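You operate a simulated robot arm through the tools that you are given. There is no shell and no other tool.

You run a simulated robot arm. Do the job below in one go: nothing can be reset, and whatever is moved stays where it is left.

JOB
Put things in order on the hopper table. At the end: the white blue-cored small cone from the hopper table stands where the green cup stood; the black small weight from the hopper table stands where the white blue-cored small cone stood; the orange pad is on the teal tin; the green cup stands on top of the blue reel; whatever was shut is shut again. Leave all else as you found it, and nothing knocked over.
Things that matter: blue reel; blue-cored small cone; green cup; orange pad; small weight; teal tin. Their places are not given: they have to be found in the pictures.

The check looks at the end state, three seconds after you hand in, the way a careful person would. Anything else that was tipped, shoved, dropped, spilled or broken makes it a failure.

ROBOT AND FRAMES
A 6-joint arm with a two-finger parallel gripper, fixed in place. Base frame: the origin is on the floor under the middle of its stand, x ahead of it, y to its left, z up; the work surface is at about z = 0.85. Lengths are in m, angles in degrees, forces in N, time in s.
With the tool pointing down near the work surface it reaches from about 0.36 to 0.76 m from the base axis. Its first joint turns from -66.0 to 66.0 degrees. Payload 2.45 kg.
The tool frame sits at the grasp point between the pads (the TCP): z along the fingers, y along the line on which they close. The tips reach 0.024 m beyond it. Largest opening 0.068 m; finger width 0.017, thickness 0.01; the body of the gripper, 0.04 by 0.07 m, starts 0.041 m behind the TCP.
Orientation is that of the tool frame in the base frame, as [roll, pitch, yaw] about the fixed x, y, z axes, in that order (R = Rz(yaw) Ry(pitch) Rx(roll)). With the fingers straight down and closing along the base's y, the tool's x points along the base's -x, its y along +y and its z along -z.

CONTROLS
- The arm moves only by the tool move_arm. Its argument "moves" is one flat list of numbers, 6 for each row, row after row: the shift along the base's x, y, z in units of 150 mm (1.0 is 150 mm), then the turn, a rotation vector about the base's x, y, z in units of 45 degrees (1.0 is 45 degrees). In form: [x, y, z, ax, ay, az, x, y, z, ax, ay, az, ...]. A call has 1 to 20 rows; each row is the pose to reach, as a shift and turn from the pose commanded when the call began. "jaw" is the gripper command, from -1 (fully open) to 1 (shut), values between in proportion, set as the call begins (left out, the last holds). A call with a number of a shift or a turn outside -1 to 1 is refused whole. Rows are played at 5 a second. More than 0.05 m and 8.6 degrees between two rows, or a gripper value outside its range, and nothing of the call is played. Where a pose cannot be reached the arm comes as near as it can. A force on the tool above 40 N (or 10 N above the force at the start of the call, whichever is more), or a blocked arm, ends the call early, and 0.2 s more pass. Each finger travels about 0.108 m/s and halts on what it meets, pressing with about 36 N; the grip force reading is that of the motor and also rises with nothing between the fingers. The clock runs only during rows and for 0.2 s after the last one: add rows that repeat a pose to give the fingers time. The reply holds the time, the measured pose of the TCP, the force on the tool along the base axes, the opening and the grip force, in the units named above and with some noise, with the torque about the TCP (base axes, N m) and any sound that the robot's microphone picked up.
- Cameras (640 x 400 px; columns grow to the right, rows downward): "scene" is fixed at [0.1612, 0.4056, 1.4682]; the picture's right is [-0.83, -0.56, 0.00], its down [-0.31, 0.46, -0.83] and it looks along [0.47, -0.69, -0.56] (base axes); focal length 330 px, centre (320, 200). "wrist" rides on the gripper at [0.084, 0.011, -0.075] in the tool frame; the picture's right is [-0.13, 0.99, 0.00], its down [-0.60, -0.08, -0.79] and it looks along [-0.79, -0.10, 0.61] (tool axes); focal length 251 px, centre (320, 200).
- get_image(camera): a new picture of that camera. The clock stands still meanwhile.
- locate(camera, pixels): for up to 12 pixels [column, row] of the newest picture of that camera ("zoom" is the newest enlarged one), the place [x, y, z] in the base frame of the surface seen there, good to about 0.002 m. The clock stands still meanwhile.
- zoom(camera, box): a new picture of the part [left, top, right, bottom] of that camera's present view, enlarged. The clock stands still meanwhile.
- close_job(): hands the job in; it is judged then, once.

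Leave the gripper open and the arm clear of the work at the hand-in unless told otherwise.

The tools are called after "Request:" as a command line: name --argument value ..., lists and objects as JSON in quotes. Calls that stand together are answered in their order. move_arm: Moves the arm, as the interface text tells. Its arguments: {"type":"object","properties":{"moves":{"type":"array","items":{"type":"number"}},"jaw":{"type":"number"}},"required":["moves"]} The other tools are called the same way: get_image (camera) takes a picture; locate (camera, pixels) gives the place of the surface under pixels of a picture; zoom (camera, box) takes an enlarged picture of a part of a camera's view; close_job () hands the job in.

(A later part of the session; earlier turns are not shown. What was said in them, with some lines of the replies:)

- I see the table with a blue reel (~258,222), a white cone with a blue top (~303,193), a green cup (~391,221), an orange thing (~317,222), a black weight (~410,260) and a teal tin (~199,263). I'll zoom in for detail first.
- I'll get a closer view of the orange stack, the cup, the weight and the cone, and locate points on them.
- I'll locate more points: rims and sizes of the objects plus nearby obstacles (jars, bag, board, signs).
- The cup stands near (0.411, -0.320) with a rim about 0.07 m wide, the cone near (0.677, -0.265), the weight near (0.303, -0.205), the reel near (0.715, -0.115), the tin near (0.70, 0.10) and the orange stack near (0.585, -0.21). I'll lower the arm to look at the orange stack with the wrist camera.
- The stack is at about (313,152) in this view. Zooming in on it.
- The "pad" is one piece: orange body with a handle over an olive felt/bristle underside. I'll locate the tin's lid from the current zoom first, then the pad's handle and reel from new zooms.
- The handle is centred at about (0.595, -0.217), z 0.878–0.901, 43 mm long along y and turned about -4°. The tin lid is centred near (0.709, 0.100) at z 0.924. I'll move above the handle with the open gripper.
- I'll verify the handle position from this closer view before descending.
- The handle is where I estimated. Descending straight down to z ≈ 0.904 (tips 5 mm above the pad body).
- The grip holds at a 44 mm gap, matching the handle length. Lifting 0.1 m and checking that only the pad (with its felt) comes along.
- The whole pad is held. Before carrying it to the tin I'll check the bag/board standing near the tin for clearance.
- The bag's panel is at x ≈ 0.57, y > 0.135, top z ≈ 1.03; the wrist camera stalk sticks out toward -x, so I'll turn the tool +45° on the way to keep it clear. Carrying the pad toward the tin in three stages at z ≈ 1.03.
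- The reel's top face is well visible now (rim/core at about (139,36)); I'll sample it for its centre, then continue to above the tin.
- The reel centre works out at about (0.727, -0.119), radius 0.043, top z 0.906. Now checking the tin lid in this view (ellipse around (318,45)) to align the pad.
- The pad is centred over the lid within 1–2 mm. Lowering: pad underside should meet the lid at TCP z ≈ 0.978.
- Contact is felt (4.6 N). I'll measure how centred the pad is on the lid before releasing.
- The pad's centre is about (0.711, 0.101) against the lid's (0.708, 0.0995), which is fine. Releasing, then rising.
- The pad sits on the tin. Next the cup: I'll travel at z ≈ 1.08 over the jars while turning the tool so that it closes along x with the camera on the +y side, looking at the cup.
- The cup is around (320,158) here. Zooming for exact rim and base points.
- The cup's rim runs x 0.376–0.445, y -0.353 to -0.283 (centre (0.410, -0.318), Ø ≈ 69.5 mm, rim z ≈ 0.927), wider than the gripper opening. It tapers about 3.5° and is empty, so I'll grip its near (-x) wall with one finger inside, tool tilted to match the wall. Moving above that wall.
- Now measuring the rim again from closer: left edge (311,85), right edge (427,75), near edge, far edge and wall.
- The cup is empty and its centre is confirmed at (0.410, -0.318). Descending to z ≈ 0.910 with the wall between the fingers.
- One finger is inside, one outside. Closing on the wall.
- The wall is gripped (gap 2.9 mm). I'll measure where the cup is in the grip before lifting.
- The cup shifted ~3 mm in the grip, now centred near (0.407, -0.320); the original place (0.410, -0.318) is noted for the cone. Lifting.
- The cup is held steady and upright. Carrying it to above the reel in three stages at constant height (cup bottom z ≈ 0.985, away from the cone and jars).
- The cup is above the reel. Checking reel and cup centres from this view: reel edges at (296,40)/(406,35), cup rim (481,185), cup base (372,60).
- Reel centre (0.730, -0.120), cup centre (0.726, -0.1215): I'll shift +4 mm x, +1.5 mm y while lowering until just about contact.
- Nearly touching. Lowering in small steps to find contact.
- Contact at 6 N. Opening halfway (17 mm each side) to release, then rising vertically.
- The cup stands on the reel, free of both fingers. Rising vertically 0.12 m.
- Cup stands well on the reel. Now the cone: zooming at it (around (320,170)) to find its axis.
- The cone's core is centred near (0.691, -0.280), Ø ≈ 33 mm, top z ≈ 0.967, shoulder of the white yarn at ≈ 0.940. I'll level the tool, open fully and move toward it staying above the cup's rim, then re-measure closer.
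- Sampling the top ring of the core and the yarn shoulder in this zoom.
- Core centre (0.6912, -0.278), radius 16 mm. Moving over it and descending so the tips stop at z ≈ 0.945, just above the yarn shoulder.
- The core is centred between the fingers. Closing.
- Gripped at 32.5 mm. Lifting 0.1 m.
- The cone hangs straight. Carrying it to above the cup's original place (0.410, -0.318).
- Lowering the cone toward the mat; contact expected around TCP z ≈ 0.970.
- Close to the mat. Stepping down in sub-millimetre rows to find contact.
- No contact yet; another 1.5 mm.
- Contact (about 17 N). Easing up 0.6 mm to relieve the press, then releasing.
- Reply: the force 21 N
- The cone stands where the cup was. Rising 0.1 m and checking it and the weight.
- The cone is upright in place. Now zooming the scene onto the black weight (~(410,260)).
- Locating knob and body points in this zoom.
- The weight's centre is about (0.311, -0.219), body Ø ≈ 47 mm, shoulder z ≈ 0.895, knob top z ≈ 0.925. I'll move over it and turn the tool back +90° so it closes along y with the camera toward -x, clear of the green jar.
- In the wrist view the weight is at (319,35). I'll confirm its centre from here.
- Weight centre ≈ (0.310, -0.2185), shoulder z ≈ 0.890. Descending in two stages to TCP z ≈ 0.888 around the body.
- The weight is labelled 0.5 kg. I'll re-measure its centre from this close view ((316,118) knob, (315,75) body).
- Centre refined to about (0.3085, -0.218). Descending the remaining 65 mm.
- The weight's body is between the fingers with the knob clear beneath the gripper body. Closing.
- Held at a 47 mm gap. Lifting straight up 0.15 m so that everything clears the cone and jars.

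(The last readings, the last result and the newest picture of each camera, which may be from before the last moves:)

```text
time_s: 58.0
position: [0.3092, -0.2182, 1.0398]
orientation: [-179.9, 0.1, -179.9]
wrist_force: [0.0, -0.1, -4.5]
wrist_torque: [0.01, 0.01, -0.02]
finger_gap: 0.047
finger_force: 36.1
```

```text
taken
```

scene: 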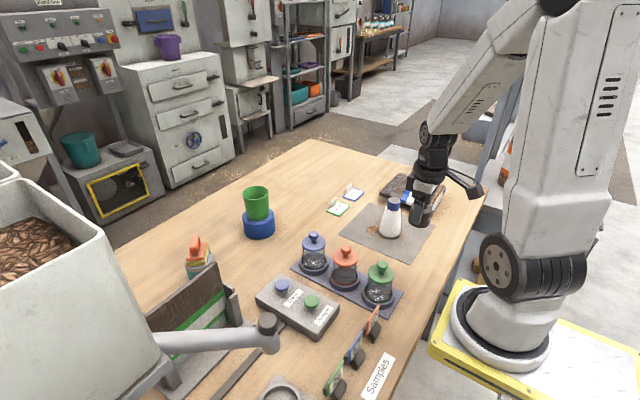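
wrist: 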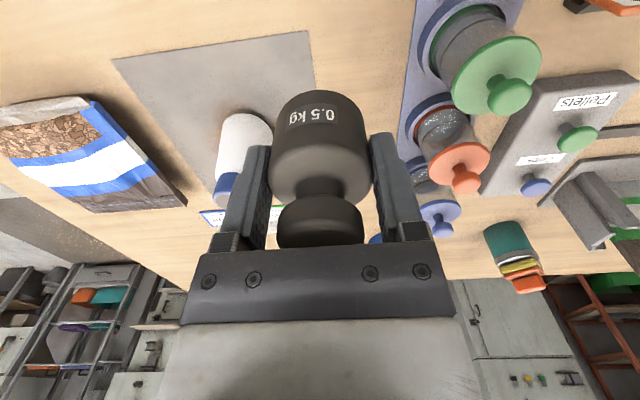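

The weight is secure (-4.5 N). Carrying it to above the cone's old place (0.6912, -0.278) in three stages.

Request:
move_arm --moves '[0.1, -0.016, 0, 0, 0, 0, 0.25, -0.04, 0, 0, 0, 0, 0.4, -0.063, 0, 0, 0, 0, 0.55, -0.086, 0, 0, 0, 0, 0.7, -0.11, 0, 0, 0, 0, 0.851, -0.133, 0, 0, 0, 0]' --jaw 1

Request:
move_arm --moves '[0.13, -0.02, 0, 0, 0, 0, 0.27, -0.042, 0, 0, 0, 0, 0.41, -0.064, 0, 0, 0, 0, 0.56, -0.087, 0, 0, 0, 0, 0.7, -0.11, 0, 0, 0, 0, 0.851, -0.133, 0, 0, 0, 0]' --jaw 1

Request:
move_arm --moves '[0.13, -0.02, 0, 0, 0, 0, 0.27, -0.042, 0, 0, 0, 0, 0.41, -0.064, 0, 0, 0, 0, 0.56, -0.087, 0, 0, 0, 0, 0.7, -0.11, 0, 0, 0, 0, 0.851, -0.133, 0, 0, 0, 0, 0.851, -0.133, 0, 0, 0, 0]' --jaw 1

Request:
get_image --camera "wrist"

Request:
get_image --camera "scene"

```text
time_s: 59.4
position: [0.4356, -0.2385, 1.0389]
orientation: [180.0, 0.0, 179.9]
wrist_force: [0.0, 0.6, -5.0]
wrist_torque: [-0.02, 0.0, 0.01]
finger_gap: 0.047
finger_force: 36.3
```

```text
time_s: 60.8
position: [0.5634, -0.2588, 1.0368]
orientation: [-180.0, 0.0, -180.0]
wrist_force: [0.7, 0.2, -5.4]
wrist_torque: [0.0, -0.03, 0.03]
finger_gap: 0.047
finger_force: 35.9
```

```text
time_s: 62.4
position: [0.6914, -0.2792, 1.0392]
orientation: [-180.0, -0.2, 179.9]
wrist_force: [-0.5, 0.1, -4.9]
wrist_torque: [0.0, 0.02, 0.0]
finger_gap: 0.0471
finger_force: 35.8
```

```text
taken
```

wrist: 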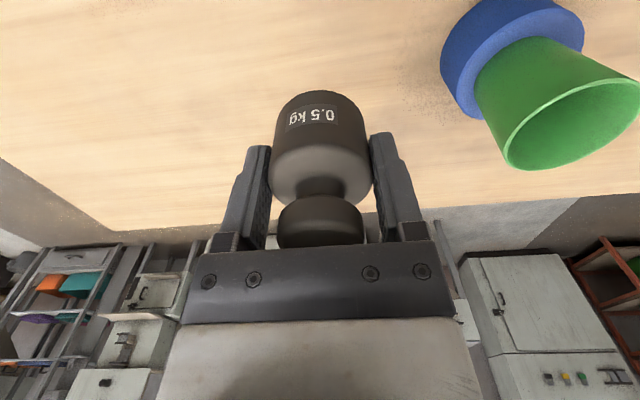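

```text
taken
```

scene: 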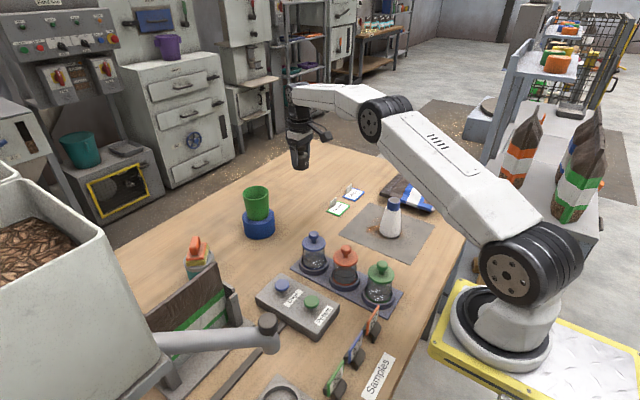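

Above the place; the reel and cup are ~6 cm to the side. Lowering to just above the table.

Request:
move_arm --moves '[0, 0, -0.15, 0, 0, 0, 0, 0, -0.3, 0, 0, 0, 0, 0, -0.45, 0, 0, 0, 0, 0, -0.6, 0, 0, 0, 0, 0, -0.75, 0, 0, 0, 0, 0, -0.88, 0, 0, 0, 0, 0, -0.96, 0, 0, 0, 0, 0, -0.98, 0, 0, 0, 0, 0, -0.98, 0, 0, 0]' --jaw 1

Request:
get_image --camera "wrist"

Request:
zoom --camera "scene" --box '[230, 110, 370, 250]'

```text
time_s: 64.4
position: [0.6913, -0.2781, 0.891]
orientation: [179.9, -0.1, 180.0]
wrist_force: [-0.9, -0.4, -4.5]
wrist_torque: [-0.01, 0.01, -0.01]
finger_gap: 0.047
finger_force: 36.3
```

```text
taken
```

wrist: 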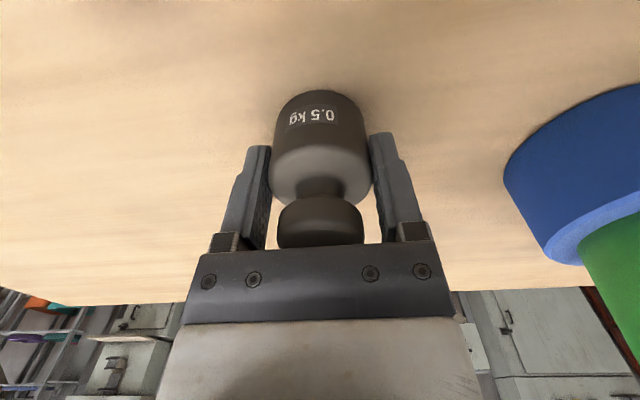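

```text
2.86 times, centred on (300, 180) of scene
```

zoom: 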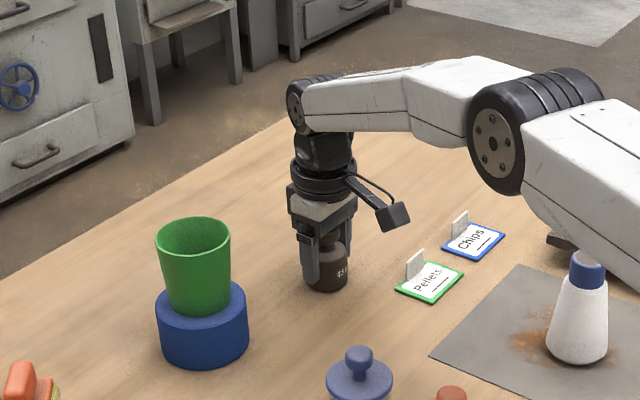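

It matches the cone's former footprint. Stepping down gently.

Request:
move_arm --moves '[0, 0, -0.005, 0, 0, 0, 0, 0, -0.01, 0, 0, 0, 0, 0, -0.014, 0, 0, 0, 0, 0, -0.014, 0, 0, 0]' --jaw 1

```text
time_s: 65.4
position: [0.6914, -0.2801, 0.8887]
orientation: [180.0, 0.0, 180.0]
wrist_force: [0.1, 0.4, -3.8]
wrist_torque: [0.0, -0.02, 0.03]
finger_gap: 0.0472
finger_force: 35.9
```

Request:
move_arm --moves '[0, 0, -0.003, 0, 0, 0, 0, 0, -0.006, 0, 0, 0, 0, 0, -0.008, 0, 0, 0, 0, 0, -0.008, 0, 0, 0]' --jaw 1

```text
time_s: 66.4
position: [0.6922, -0.2788, 0.8877]
orientation: [-179.9, 0.1, 180.0]
wrist_force: [0.4, 1.1, 3.1]
wrist_torque: [0.09, 0.1, -0.03]
finger_gap: 0.047
finger_force: 36.2
```

Force turned positive: the weight is on the table. Releasing.

Request:
move_arm --moves '[0, 0, 0, 0, 0, 0, 0, 0, 0, 0, 0, 0, 0, 0, 0, 0, 0, 0]' --jaw -1

Request:
move_arm --moves '[0, 0, 0.06, 0, 0, 0, 0, 0, 0.18, 0, 0, 0, 0, 0, 0.34, 0, 0, 0, 0, 0, 0.5, 0, 0, 0, 0, 0, 0.66, 0, 0, 0, 0, 0, 0.83, 0, 0, 0, 0, 0, 1.0, 0, 0, 0, 0, 0, 1.0, 0, 0, 0]' --jaw -1

Request:
get_image --camera "wrist"

Request:
get_image --camera "scene"

```text
time_s: 67.2
position: [0.6914, -0.2781, 0.8871]
orientation: [-180.0, 0.0, 180.0]
wrist_force: [0.1, 0.9, -0.4]
wrist_torque: [-0.01, 0.01, 0.01]
finger_gap: 0.0682
finger_force: 0.0
```

```text
time_s: 69.0
position: [0.6898, -0.2798, 1.0392]
orientation: [180.0, 0.0, 180.0]
wrist_force: [0.3, -0.6, 0.4]
wrist_torque: [-0.02, 0.02, 0.01]
finger_gap: 0.068
finger_force: 0.1
```

```text
taken
```

wrist: 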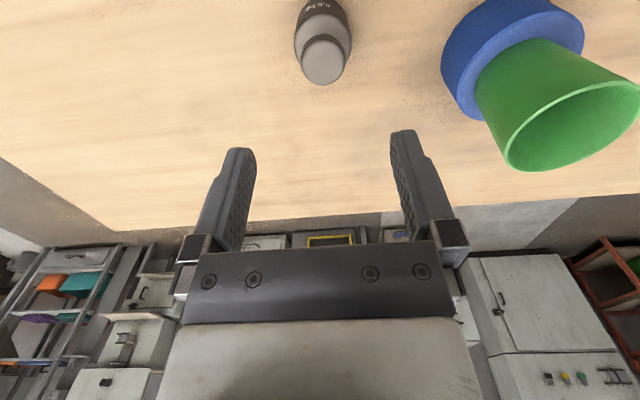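

```text
taken
```

scene: 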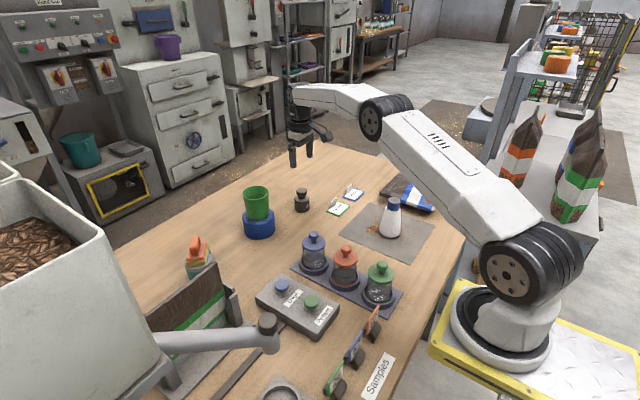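

All four pieces are placed. Raising the arm and retreating to near its start pose, clear of the work.

Request:
move_arm --moves '[0, 0, 0.2, 0, 0, 0, 0, 0, 0.4, 0, 0, 0, 0, 0, 0.6, 0, 0, 0, 0, 0, 0.8, 0, 0, 0, 0, 0, 0.95, 0, 0, 0]' --jaw -1

Request:
move_arm --moves '[-0.18, 0.1, 0, 0, 0, 0, -0.36, 0.2, 0, 0, 0, 0, -0.54, 0.3, 0, 0, 0, 0, -0.72, 0.42, 0, 0, 0, 0, -0.9, 0.55, 0, 0, 0, 0]' --jaw -1

Request:
move_arm --moves '[-0.18, 0.1, 0, 0, 0, 0, -0.36, 0.2, 0, 0, 0, 0, -0.54, 0.3, 0, 0, 0, 0, -0.72, 0.42, 0, 0, 0, 0, -0.9, 0.55, 0, 0, 0, 0, -0.9, 0.55, 0, 0, 0, 0]' --jaw -1

Request:
get_image --camera "wrist"

Request:
get_image --camera "scene"

Request:
zoom --camera "scene" --box '[150, 160, 460, 340]'

```text
time_s: 70.2
position: [0.682, -0.2764, 1.1683]
orientation: [-179.9, 0.0, 179.9]
wrist_force: [0.6, 0.1, 0.1]
wrist_torque: [-0.02, -0.01, -0.01]
finger_gap: 0.0679
finger_force: 0.1
out of reach, approached as far as the arm can: row 4, 5
```

```text
time_s: 71.4
position: [0.6788, -0.2746, 1.1728]
orientation: [179.8, -0.2, 180.0]
wrist_force: [-0.6, -0.4, 0.5]
wrist_torque: [0.0, 0.0, -0.01]
finger_gap: 0.0679
finger_force: 0.1
out of reach, approached as far as the arm can: row 1, 2, 3, 4, 5
```

```text
time_s: 72.8
position: [0.6796, -0.274, 1.1725]
orientation: [180.0, 0.0, -179.9]
wrist_force: [0.7, -0.1, 0.2]
wrist_torque: [-0.02, -0.02, -0.03]
finger_gap: 0.0677
finger_force: 0.1
out of reach, approached as far as the arm can: row 1, 2, 3, 4, 5, 6
```

```text
taken
```

wrist: 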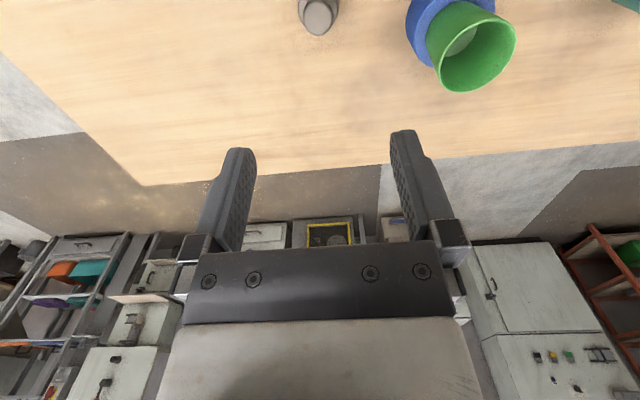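

```text
taken
```

scene: 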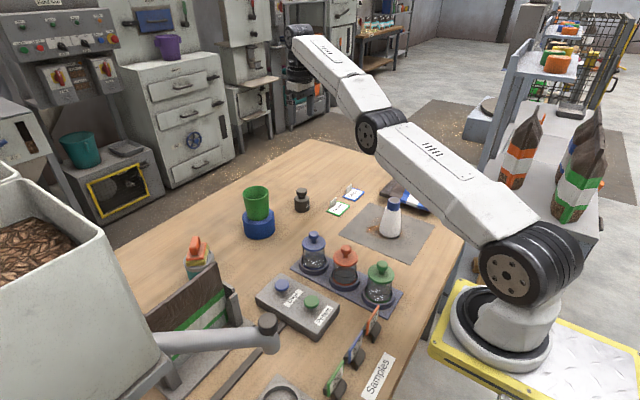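

```text
2.06 times, centred on (305, 250) of scene
```

zoom: 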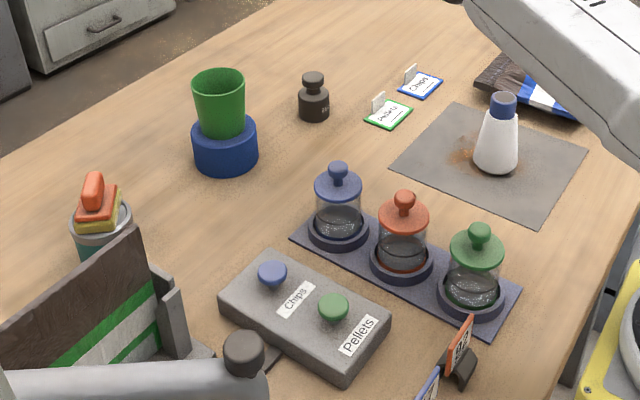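

The final layout looks right. The arm is stretched at its reach limit and stayed at (0.68, -0.274, 1.17), so I'll first send a zero shift to see whether its commanded pose is reachable.

Request:
move_arm --moves '[0, 0, 0, 0, 0, 0]' --jaw -1

```text
time_s: 73.2
position: [0.6799, -0.2739, 1.1729]
orientation: [179.9, -0.1, 180.0]
wrist_force: [0.4, 0.2, -0.2]
wrist_torque: [-0.02, 0.03, -0.01]
finger_gap: 0.0678
finger_force: 0.1
```

The commanded pose equals the present one. I'll back away from the stretched posture by coming down and in a little (tips stay above z 1.06).

Request:
move_arm --moves '[0, 0, -0.08, 0, 0, 0, 0, 0, -0.16, 0, 0, 0, 0, 0, -0.25, 0, 0, 0, -0.03, 0.01, -0.35, 0, 0, 0, -0.06, 0.02, -0.45, 0, 0, 0]' --jaw -1

```text
time_s: 74.4
position: [0.6933, -0.2797, 1.1217]
orientation: [179.9, -0.1, 180.0]
wrist_force: [0.1, -0.3, 0.2]
wrist_torque: [-0.02, -0.01, -0.01]
finger_gap: 0.0677
finger_force: 0.0
out of reach, approached as far as the arm can: row 1, 2, 3, 4, 5
```

It is sliding along the reach limit. Continuing down to about z 1.05 (tips 1.03, still above the weight and cup).

Request:
move_arm --moves '[0, 0, -0.1, 0, 0, 0, -0.02, 0.01, -0.2, 0, 0, 0, -0.05, 0.02, -0.3, 0, 0, 0, -0.1, 0.04, -0.4, 0, 0, 0, -0.15, 0.06, -0.45, 0, 0, 0, -0.15, 0.06, -0.45, 0, 0, 0]' --jaw -1

Request:
get_image --camera "scene"

```text
time_s: 75.8
position: [0.7001, -0.2826, 1.0654]
orientation: [180.0, -0.1, -180.0]
wrist_force: [0.3, -0.5, 0.3]
wrist_torque: [0.03, 0.02, -0.02]
finger_gap: 0.0681
finger_force: 0.1
out of reach, approached as far as the arm can: row 1, 2, 3, 4, 5, 6
```

```text
taken
```

scene: 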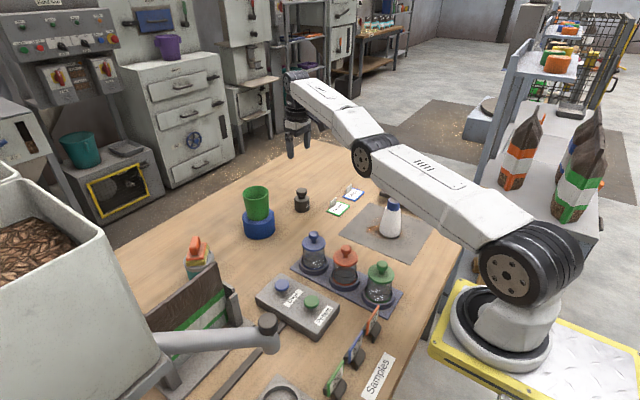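

I'll look at the arm's posture more closely before trying another way out.

Request:
zoom --camera "scene" --box '[260, 50, 600, 300]'

Request:
locate --camera "scene" --pixels '[[300, 85], [330, 105], [368, 155], [410, 165], [460, 200], [520, 265], [350, 125], [295, 130]]'

```text
1.60 times, centred on (430, 175) of scene
```

zoom: 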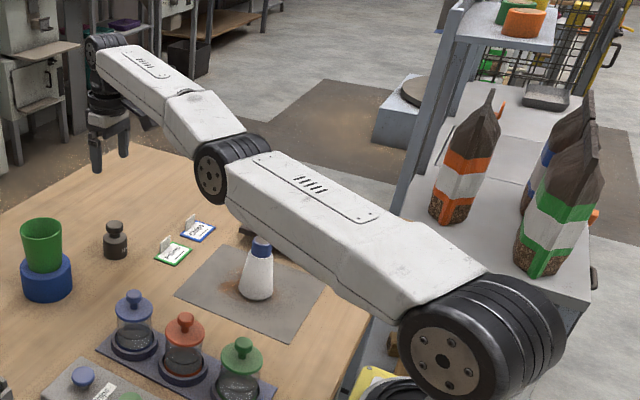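

```text
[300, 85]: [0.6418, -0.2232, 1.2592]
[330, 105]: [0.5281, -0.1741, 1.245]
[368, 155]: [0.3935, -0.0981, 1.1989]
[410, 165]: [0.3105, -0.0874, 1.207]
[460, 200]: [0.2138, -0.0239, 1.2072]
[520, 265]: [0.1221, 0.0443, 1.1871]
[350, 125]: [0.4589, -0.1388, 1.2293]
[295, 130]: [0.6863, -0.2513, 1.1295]
```

The elbow has dipped slightly below the shoulder–wrist line, i.e. past straight, so inward moves are blocked. I'll stretch a little outward first to straighten it, then go down so that it bends upward again; nothing stands near there above z 1.0.

Request:
move_arm --moves '[0.06, -0.025, -0.02, 0, 0, 0, 0.12, -0.05, -0.04, 0, 0, 0, 0.2, -0.08, -0.06, 0, 0, 0, 0.2, -0.08, -0.06, 0, 0, 0]' --jaw -1

Request:
zoom --camera "scene" --box '[260, 50, 600, 300]'

```text
time_s: 76.8
position: [0.7029, -0.285, 1.0582]
orientation: [180.0, 0.0, 179.9]
wrist_force: [0.5, 0.2, 0.4]
wrist_torque: [0.03, 0.0, -0.02]
finger_gap: 0.068
finger_force: 0.2
out of reach, approached as far as the arm can: row 1, 2, 3, 4
```

```text
1.60 times, centred on (430, 175) of scene
```

zoom: 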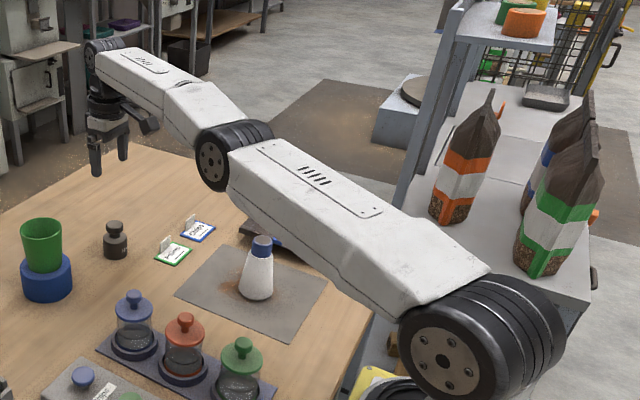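

The arm is at its straight reach. Now going straight down in small rows to let the elbow bend upward.

Request:
move_arm --moves '[0, 0, -0.04, 0, 0, 0, 0, 0, -0.08, 0, 0, 0, 0, 0, -0.12, 0, 0, 0, 0, 0, -0.16, 0, 0, 0]' --jaw -1

Request:
zoom --camera "scene" --box '[260, 50, 600, 300]'

```text
time_s: 77.8
position: [0.7031, -0.2852, 1.0324]
orientation: [180.0, -0.1, -179.9]
wrist_force: [-0.7, 0.3, -0.5]
wrist_torque: [0.01, -0.02, -0.03]
finger_gap: 0.0678
finger_force: 0.2
```

```text
1.60 times, centred on (430, 175) of scene
```

zoom: 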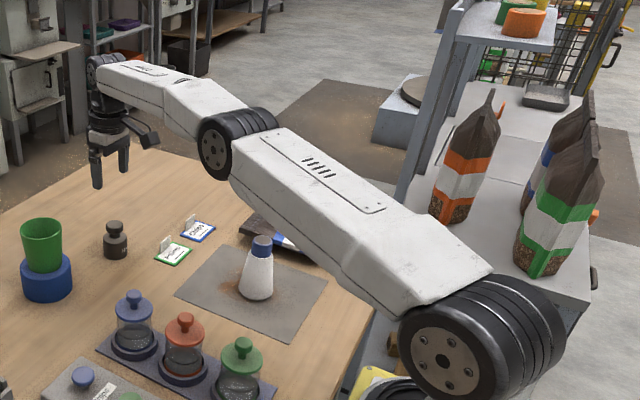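

That worked: the elbow is up and the pose reachable. Retracting inward at this height first, then up toward the start pose.

Request:
move_arm --moves '[-0.1, 0.04, 0, 0, 0, 0, -0.25, 0.1, 0, 0, 0, 0, -0.42, 0.17, 0, 0, 0, 0, -0.6, 0.24, 0.05, 0, 0, 0, -0.78, 0.32, 0.15, 0, 0, 0, -0.9, 0.37, 0.25, 0, 0, 0]' --jaw -1

Request:
get_image --camera "scene"

```text
time_s: 79.2
position: [0.569, -0.2306, 1.0713]
orientation: [-179.9, 0.0, 179.9]
wrist_force: [-0.6, -0.2, -0.7]
wrist_torque: [-0.01, -0.01, -0.01]
finger_gap: 0.0677
finger_force: 0.0
```

```text
taken
```

scene: 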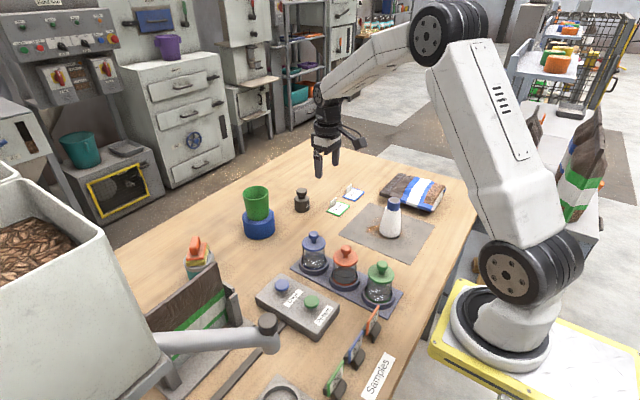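

The arm is back in its normal posture. Moving on up to near the start pose.

Request:
move_arm --moves '[-0.17, 0.13, 0.12, 0, 0, 0, -0.35, 0.26, 0.25, 0, 0, 0, -0.52, 0.39, 0.38, 0, 0, 0, -0.7, 0.52, 0.5, 0, 0, 0, -0.88, 0.65, 0.62, 0, 0, 0, -0.98, 0.77, 0.7, 0, 0, 0, -0.98, 0.77, 0.7, 0, 0, 0]' --jaw -1

Request:
get_image --camera "scene"

Request:
get_image --camera "wrist"

Request:
zoom --camera "scene" --box '[170, 160, 460, 320]'

```text
time_s: 80.8
position: [0.4196, -0.1136, 1.1737]
orientation: [180.0, 0.1, -180.0]
wrist_force: [0.0, -0.6, 0.6]
wrist_torque: [0.0, 0.02, 0.01]
finger_gap: 0.068
finger_force: 0.0
```

```text
taken
```

scene: 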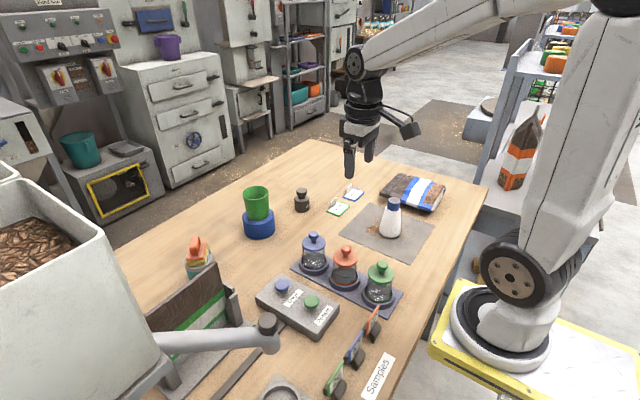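

```text
taken
```

wrist: 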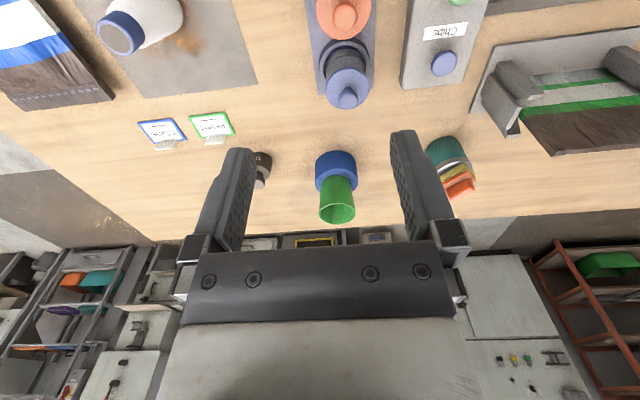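

```text
2.21 times, centred on (315, 240) of scene
```

zoom: 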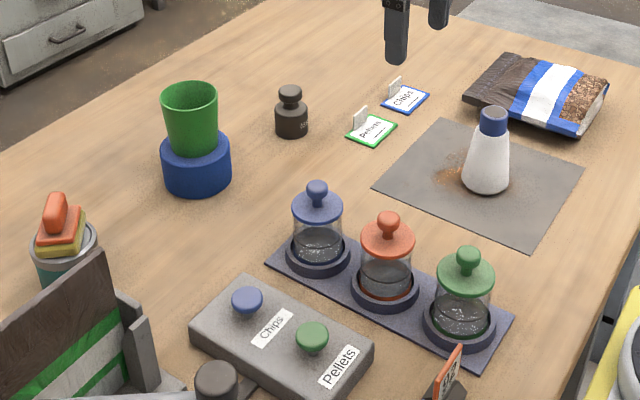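

Everything looks in order. A last numeric check of the cone, weight, cup, reel and tin.

Request:
zoom --camera "scene" --box '[360, 185, 420, 245]'

Request:
locate --camera "scene" --pixels '[[394, 200], [390, 203], [399, 203], [390, 235], [301, 190], [297, 190], [307, 190], [302, 209], [258, 235], [338, 209], [353, 194], [256, 190]]'

Request:
zoom --camera "scene" --box '[165, 215, 245, 295]'

```text
6.67 times, centred on (390, 215) of scene
```

zoom: 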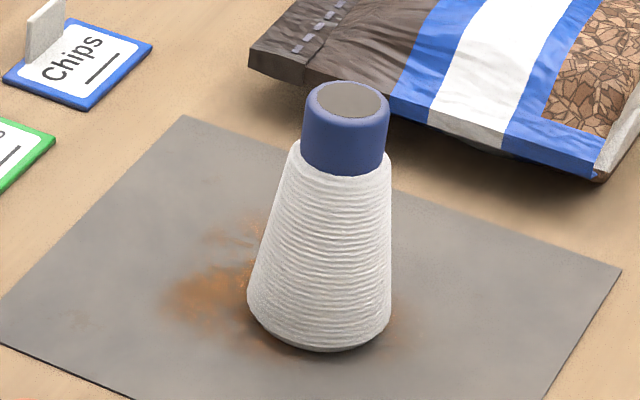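

```text
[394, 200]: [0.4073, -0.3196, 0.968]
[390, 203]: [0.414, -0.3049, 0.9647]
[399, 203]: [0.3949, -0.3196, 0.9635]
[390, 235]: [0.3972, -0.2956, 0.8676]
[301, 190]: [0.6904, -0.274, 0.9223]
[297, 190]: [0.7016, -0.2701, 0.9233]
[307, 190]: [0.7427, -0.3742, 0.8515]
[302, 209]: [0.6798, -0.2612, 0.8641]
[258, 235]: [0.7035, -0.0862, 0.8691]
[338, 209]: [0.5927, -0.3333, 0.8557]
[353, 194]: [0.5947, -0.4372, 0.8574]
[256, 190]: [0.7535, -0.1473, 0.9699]
```

```text
5.00 times, centred on (205, 255) of scene
```

zoom: 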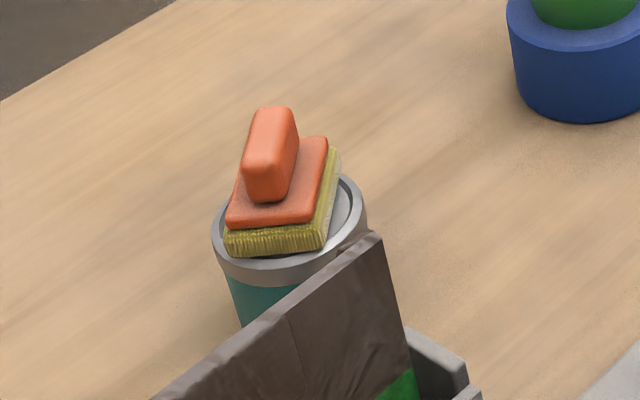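

Cone at (0.41, -0.318), weight at (0.69, -0.278), cup on the reel, pad on the tin, signs and reel unmoved, gripper open and arm clear. Handing in.

Request:
close_job

```text
The job is handed in.
```

I've handed the job in with all four things in place. I don't have a result from the check itself.

- **Orange pad:** it's on the teal tin, about 3 mm off the centre of the lid.
- **Green cup:** it's standing upright on the blue reel. Its rim was wider than the gripper opens, so I lifted it by one wall.
- **Blue-cored small cone:** it's upright where the cup was, within about 1 mm by the last readings.
- **Small weight (0.5 kg):** it's standing where the cone was.

I didn't open anything, so there was nothing to shut again. In the last pictures nothing else looked moved or knocked over. The reel and the two sign cards read the same positions as at the start.

After I set the weight down, the arm over-stretched and wouldn't move inward for a few calls. It touched nothing while I worked it free. At hand-in it was back near its start pose with the gripper open.
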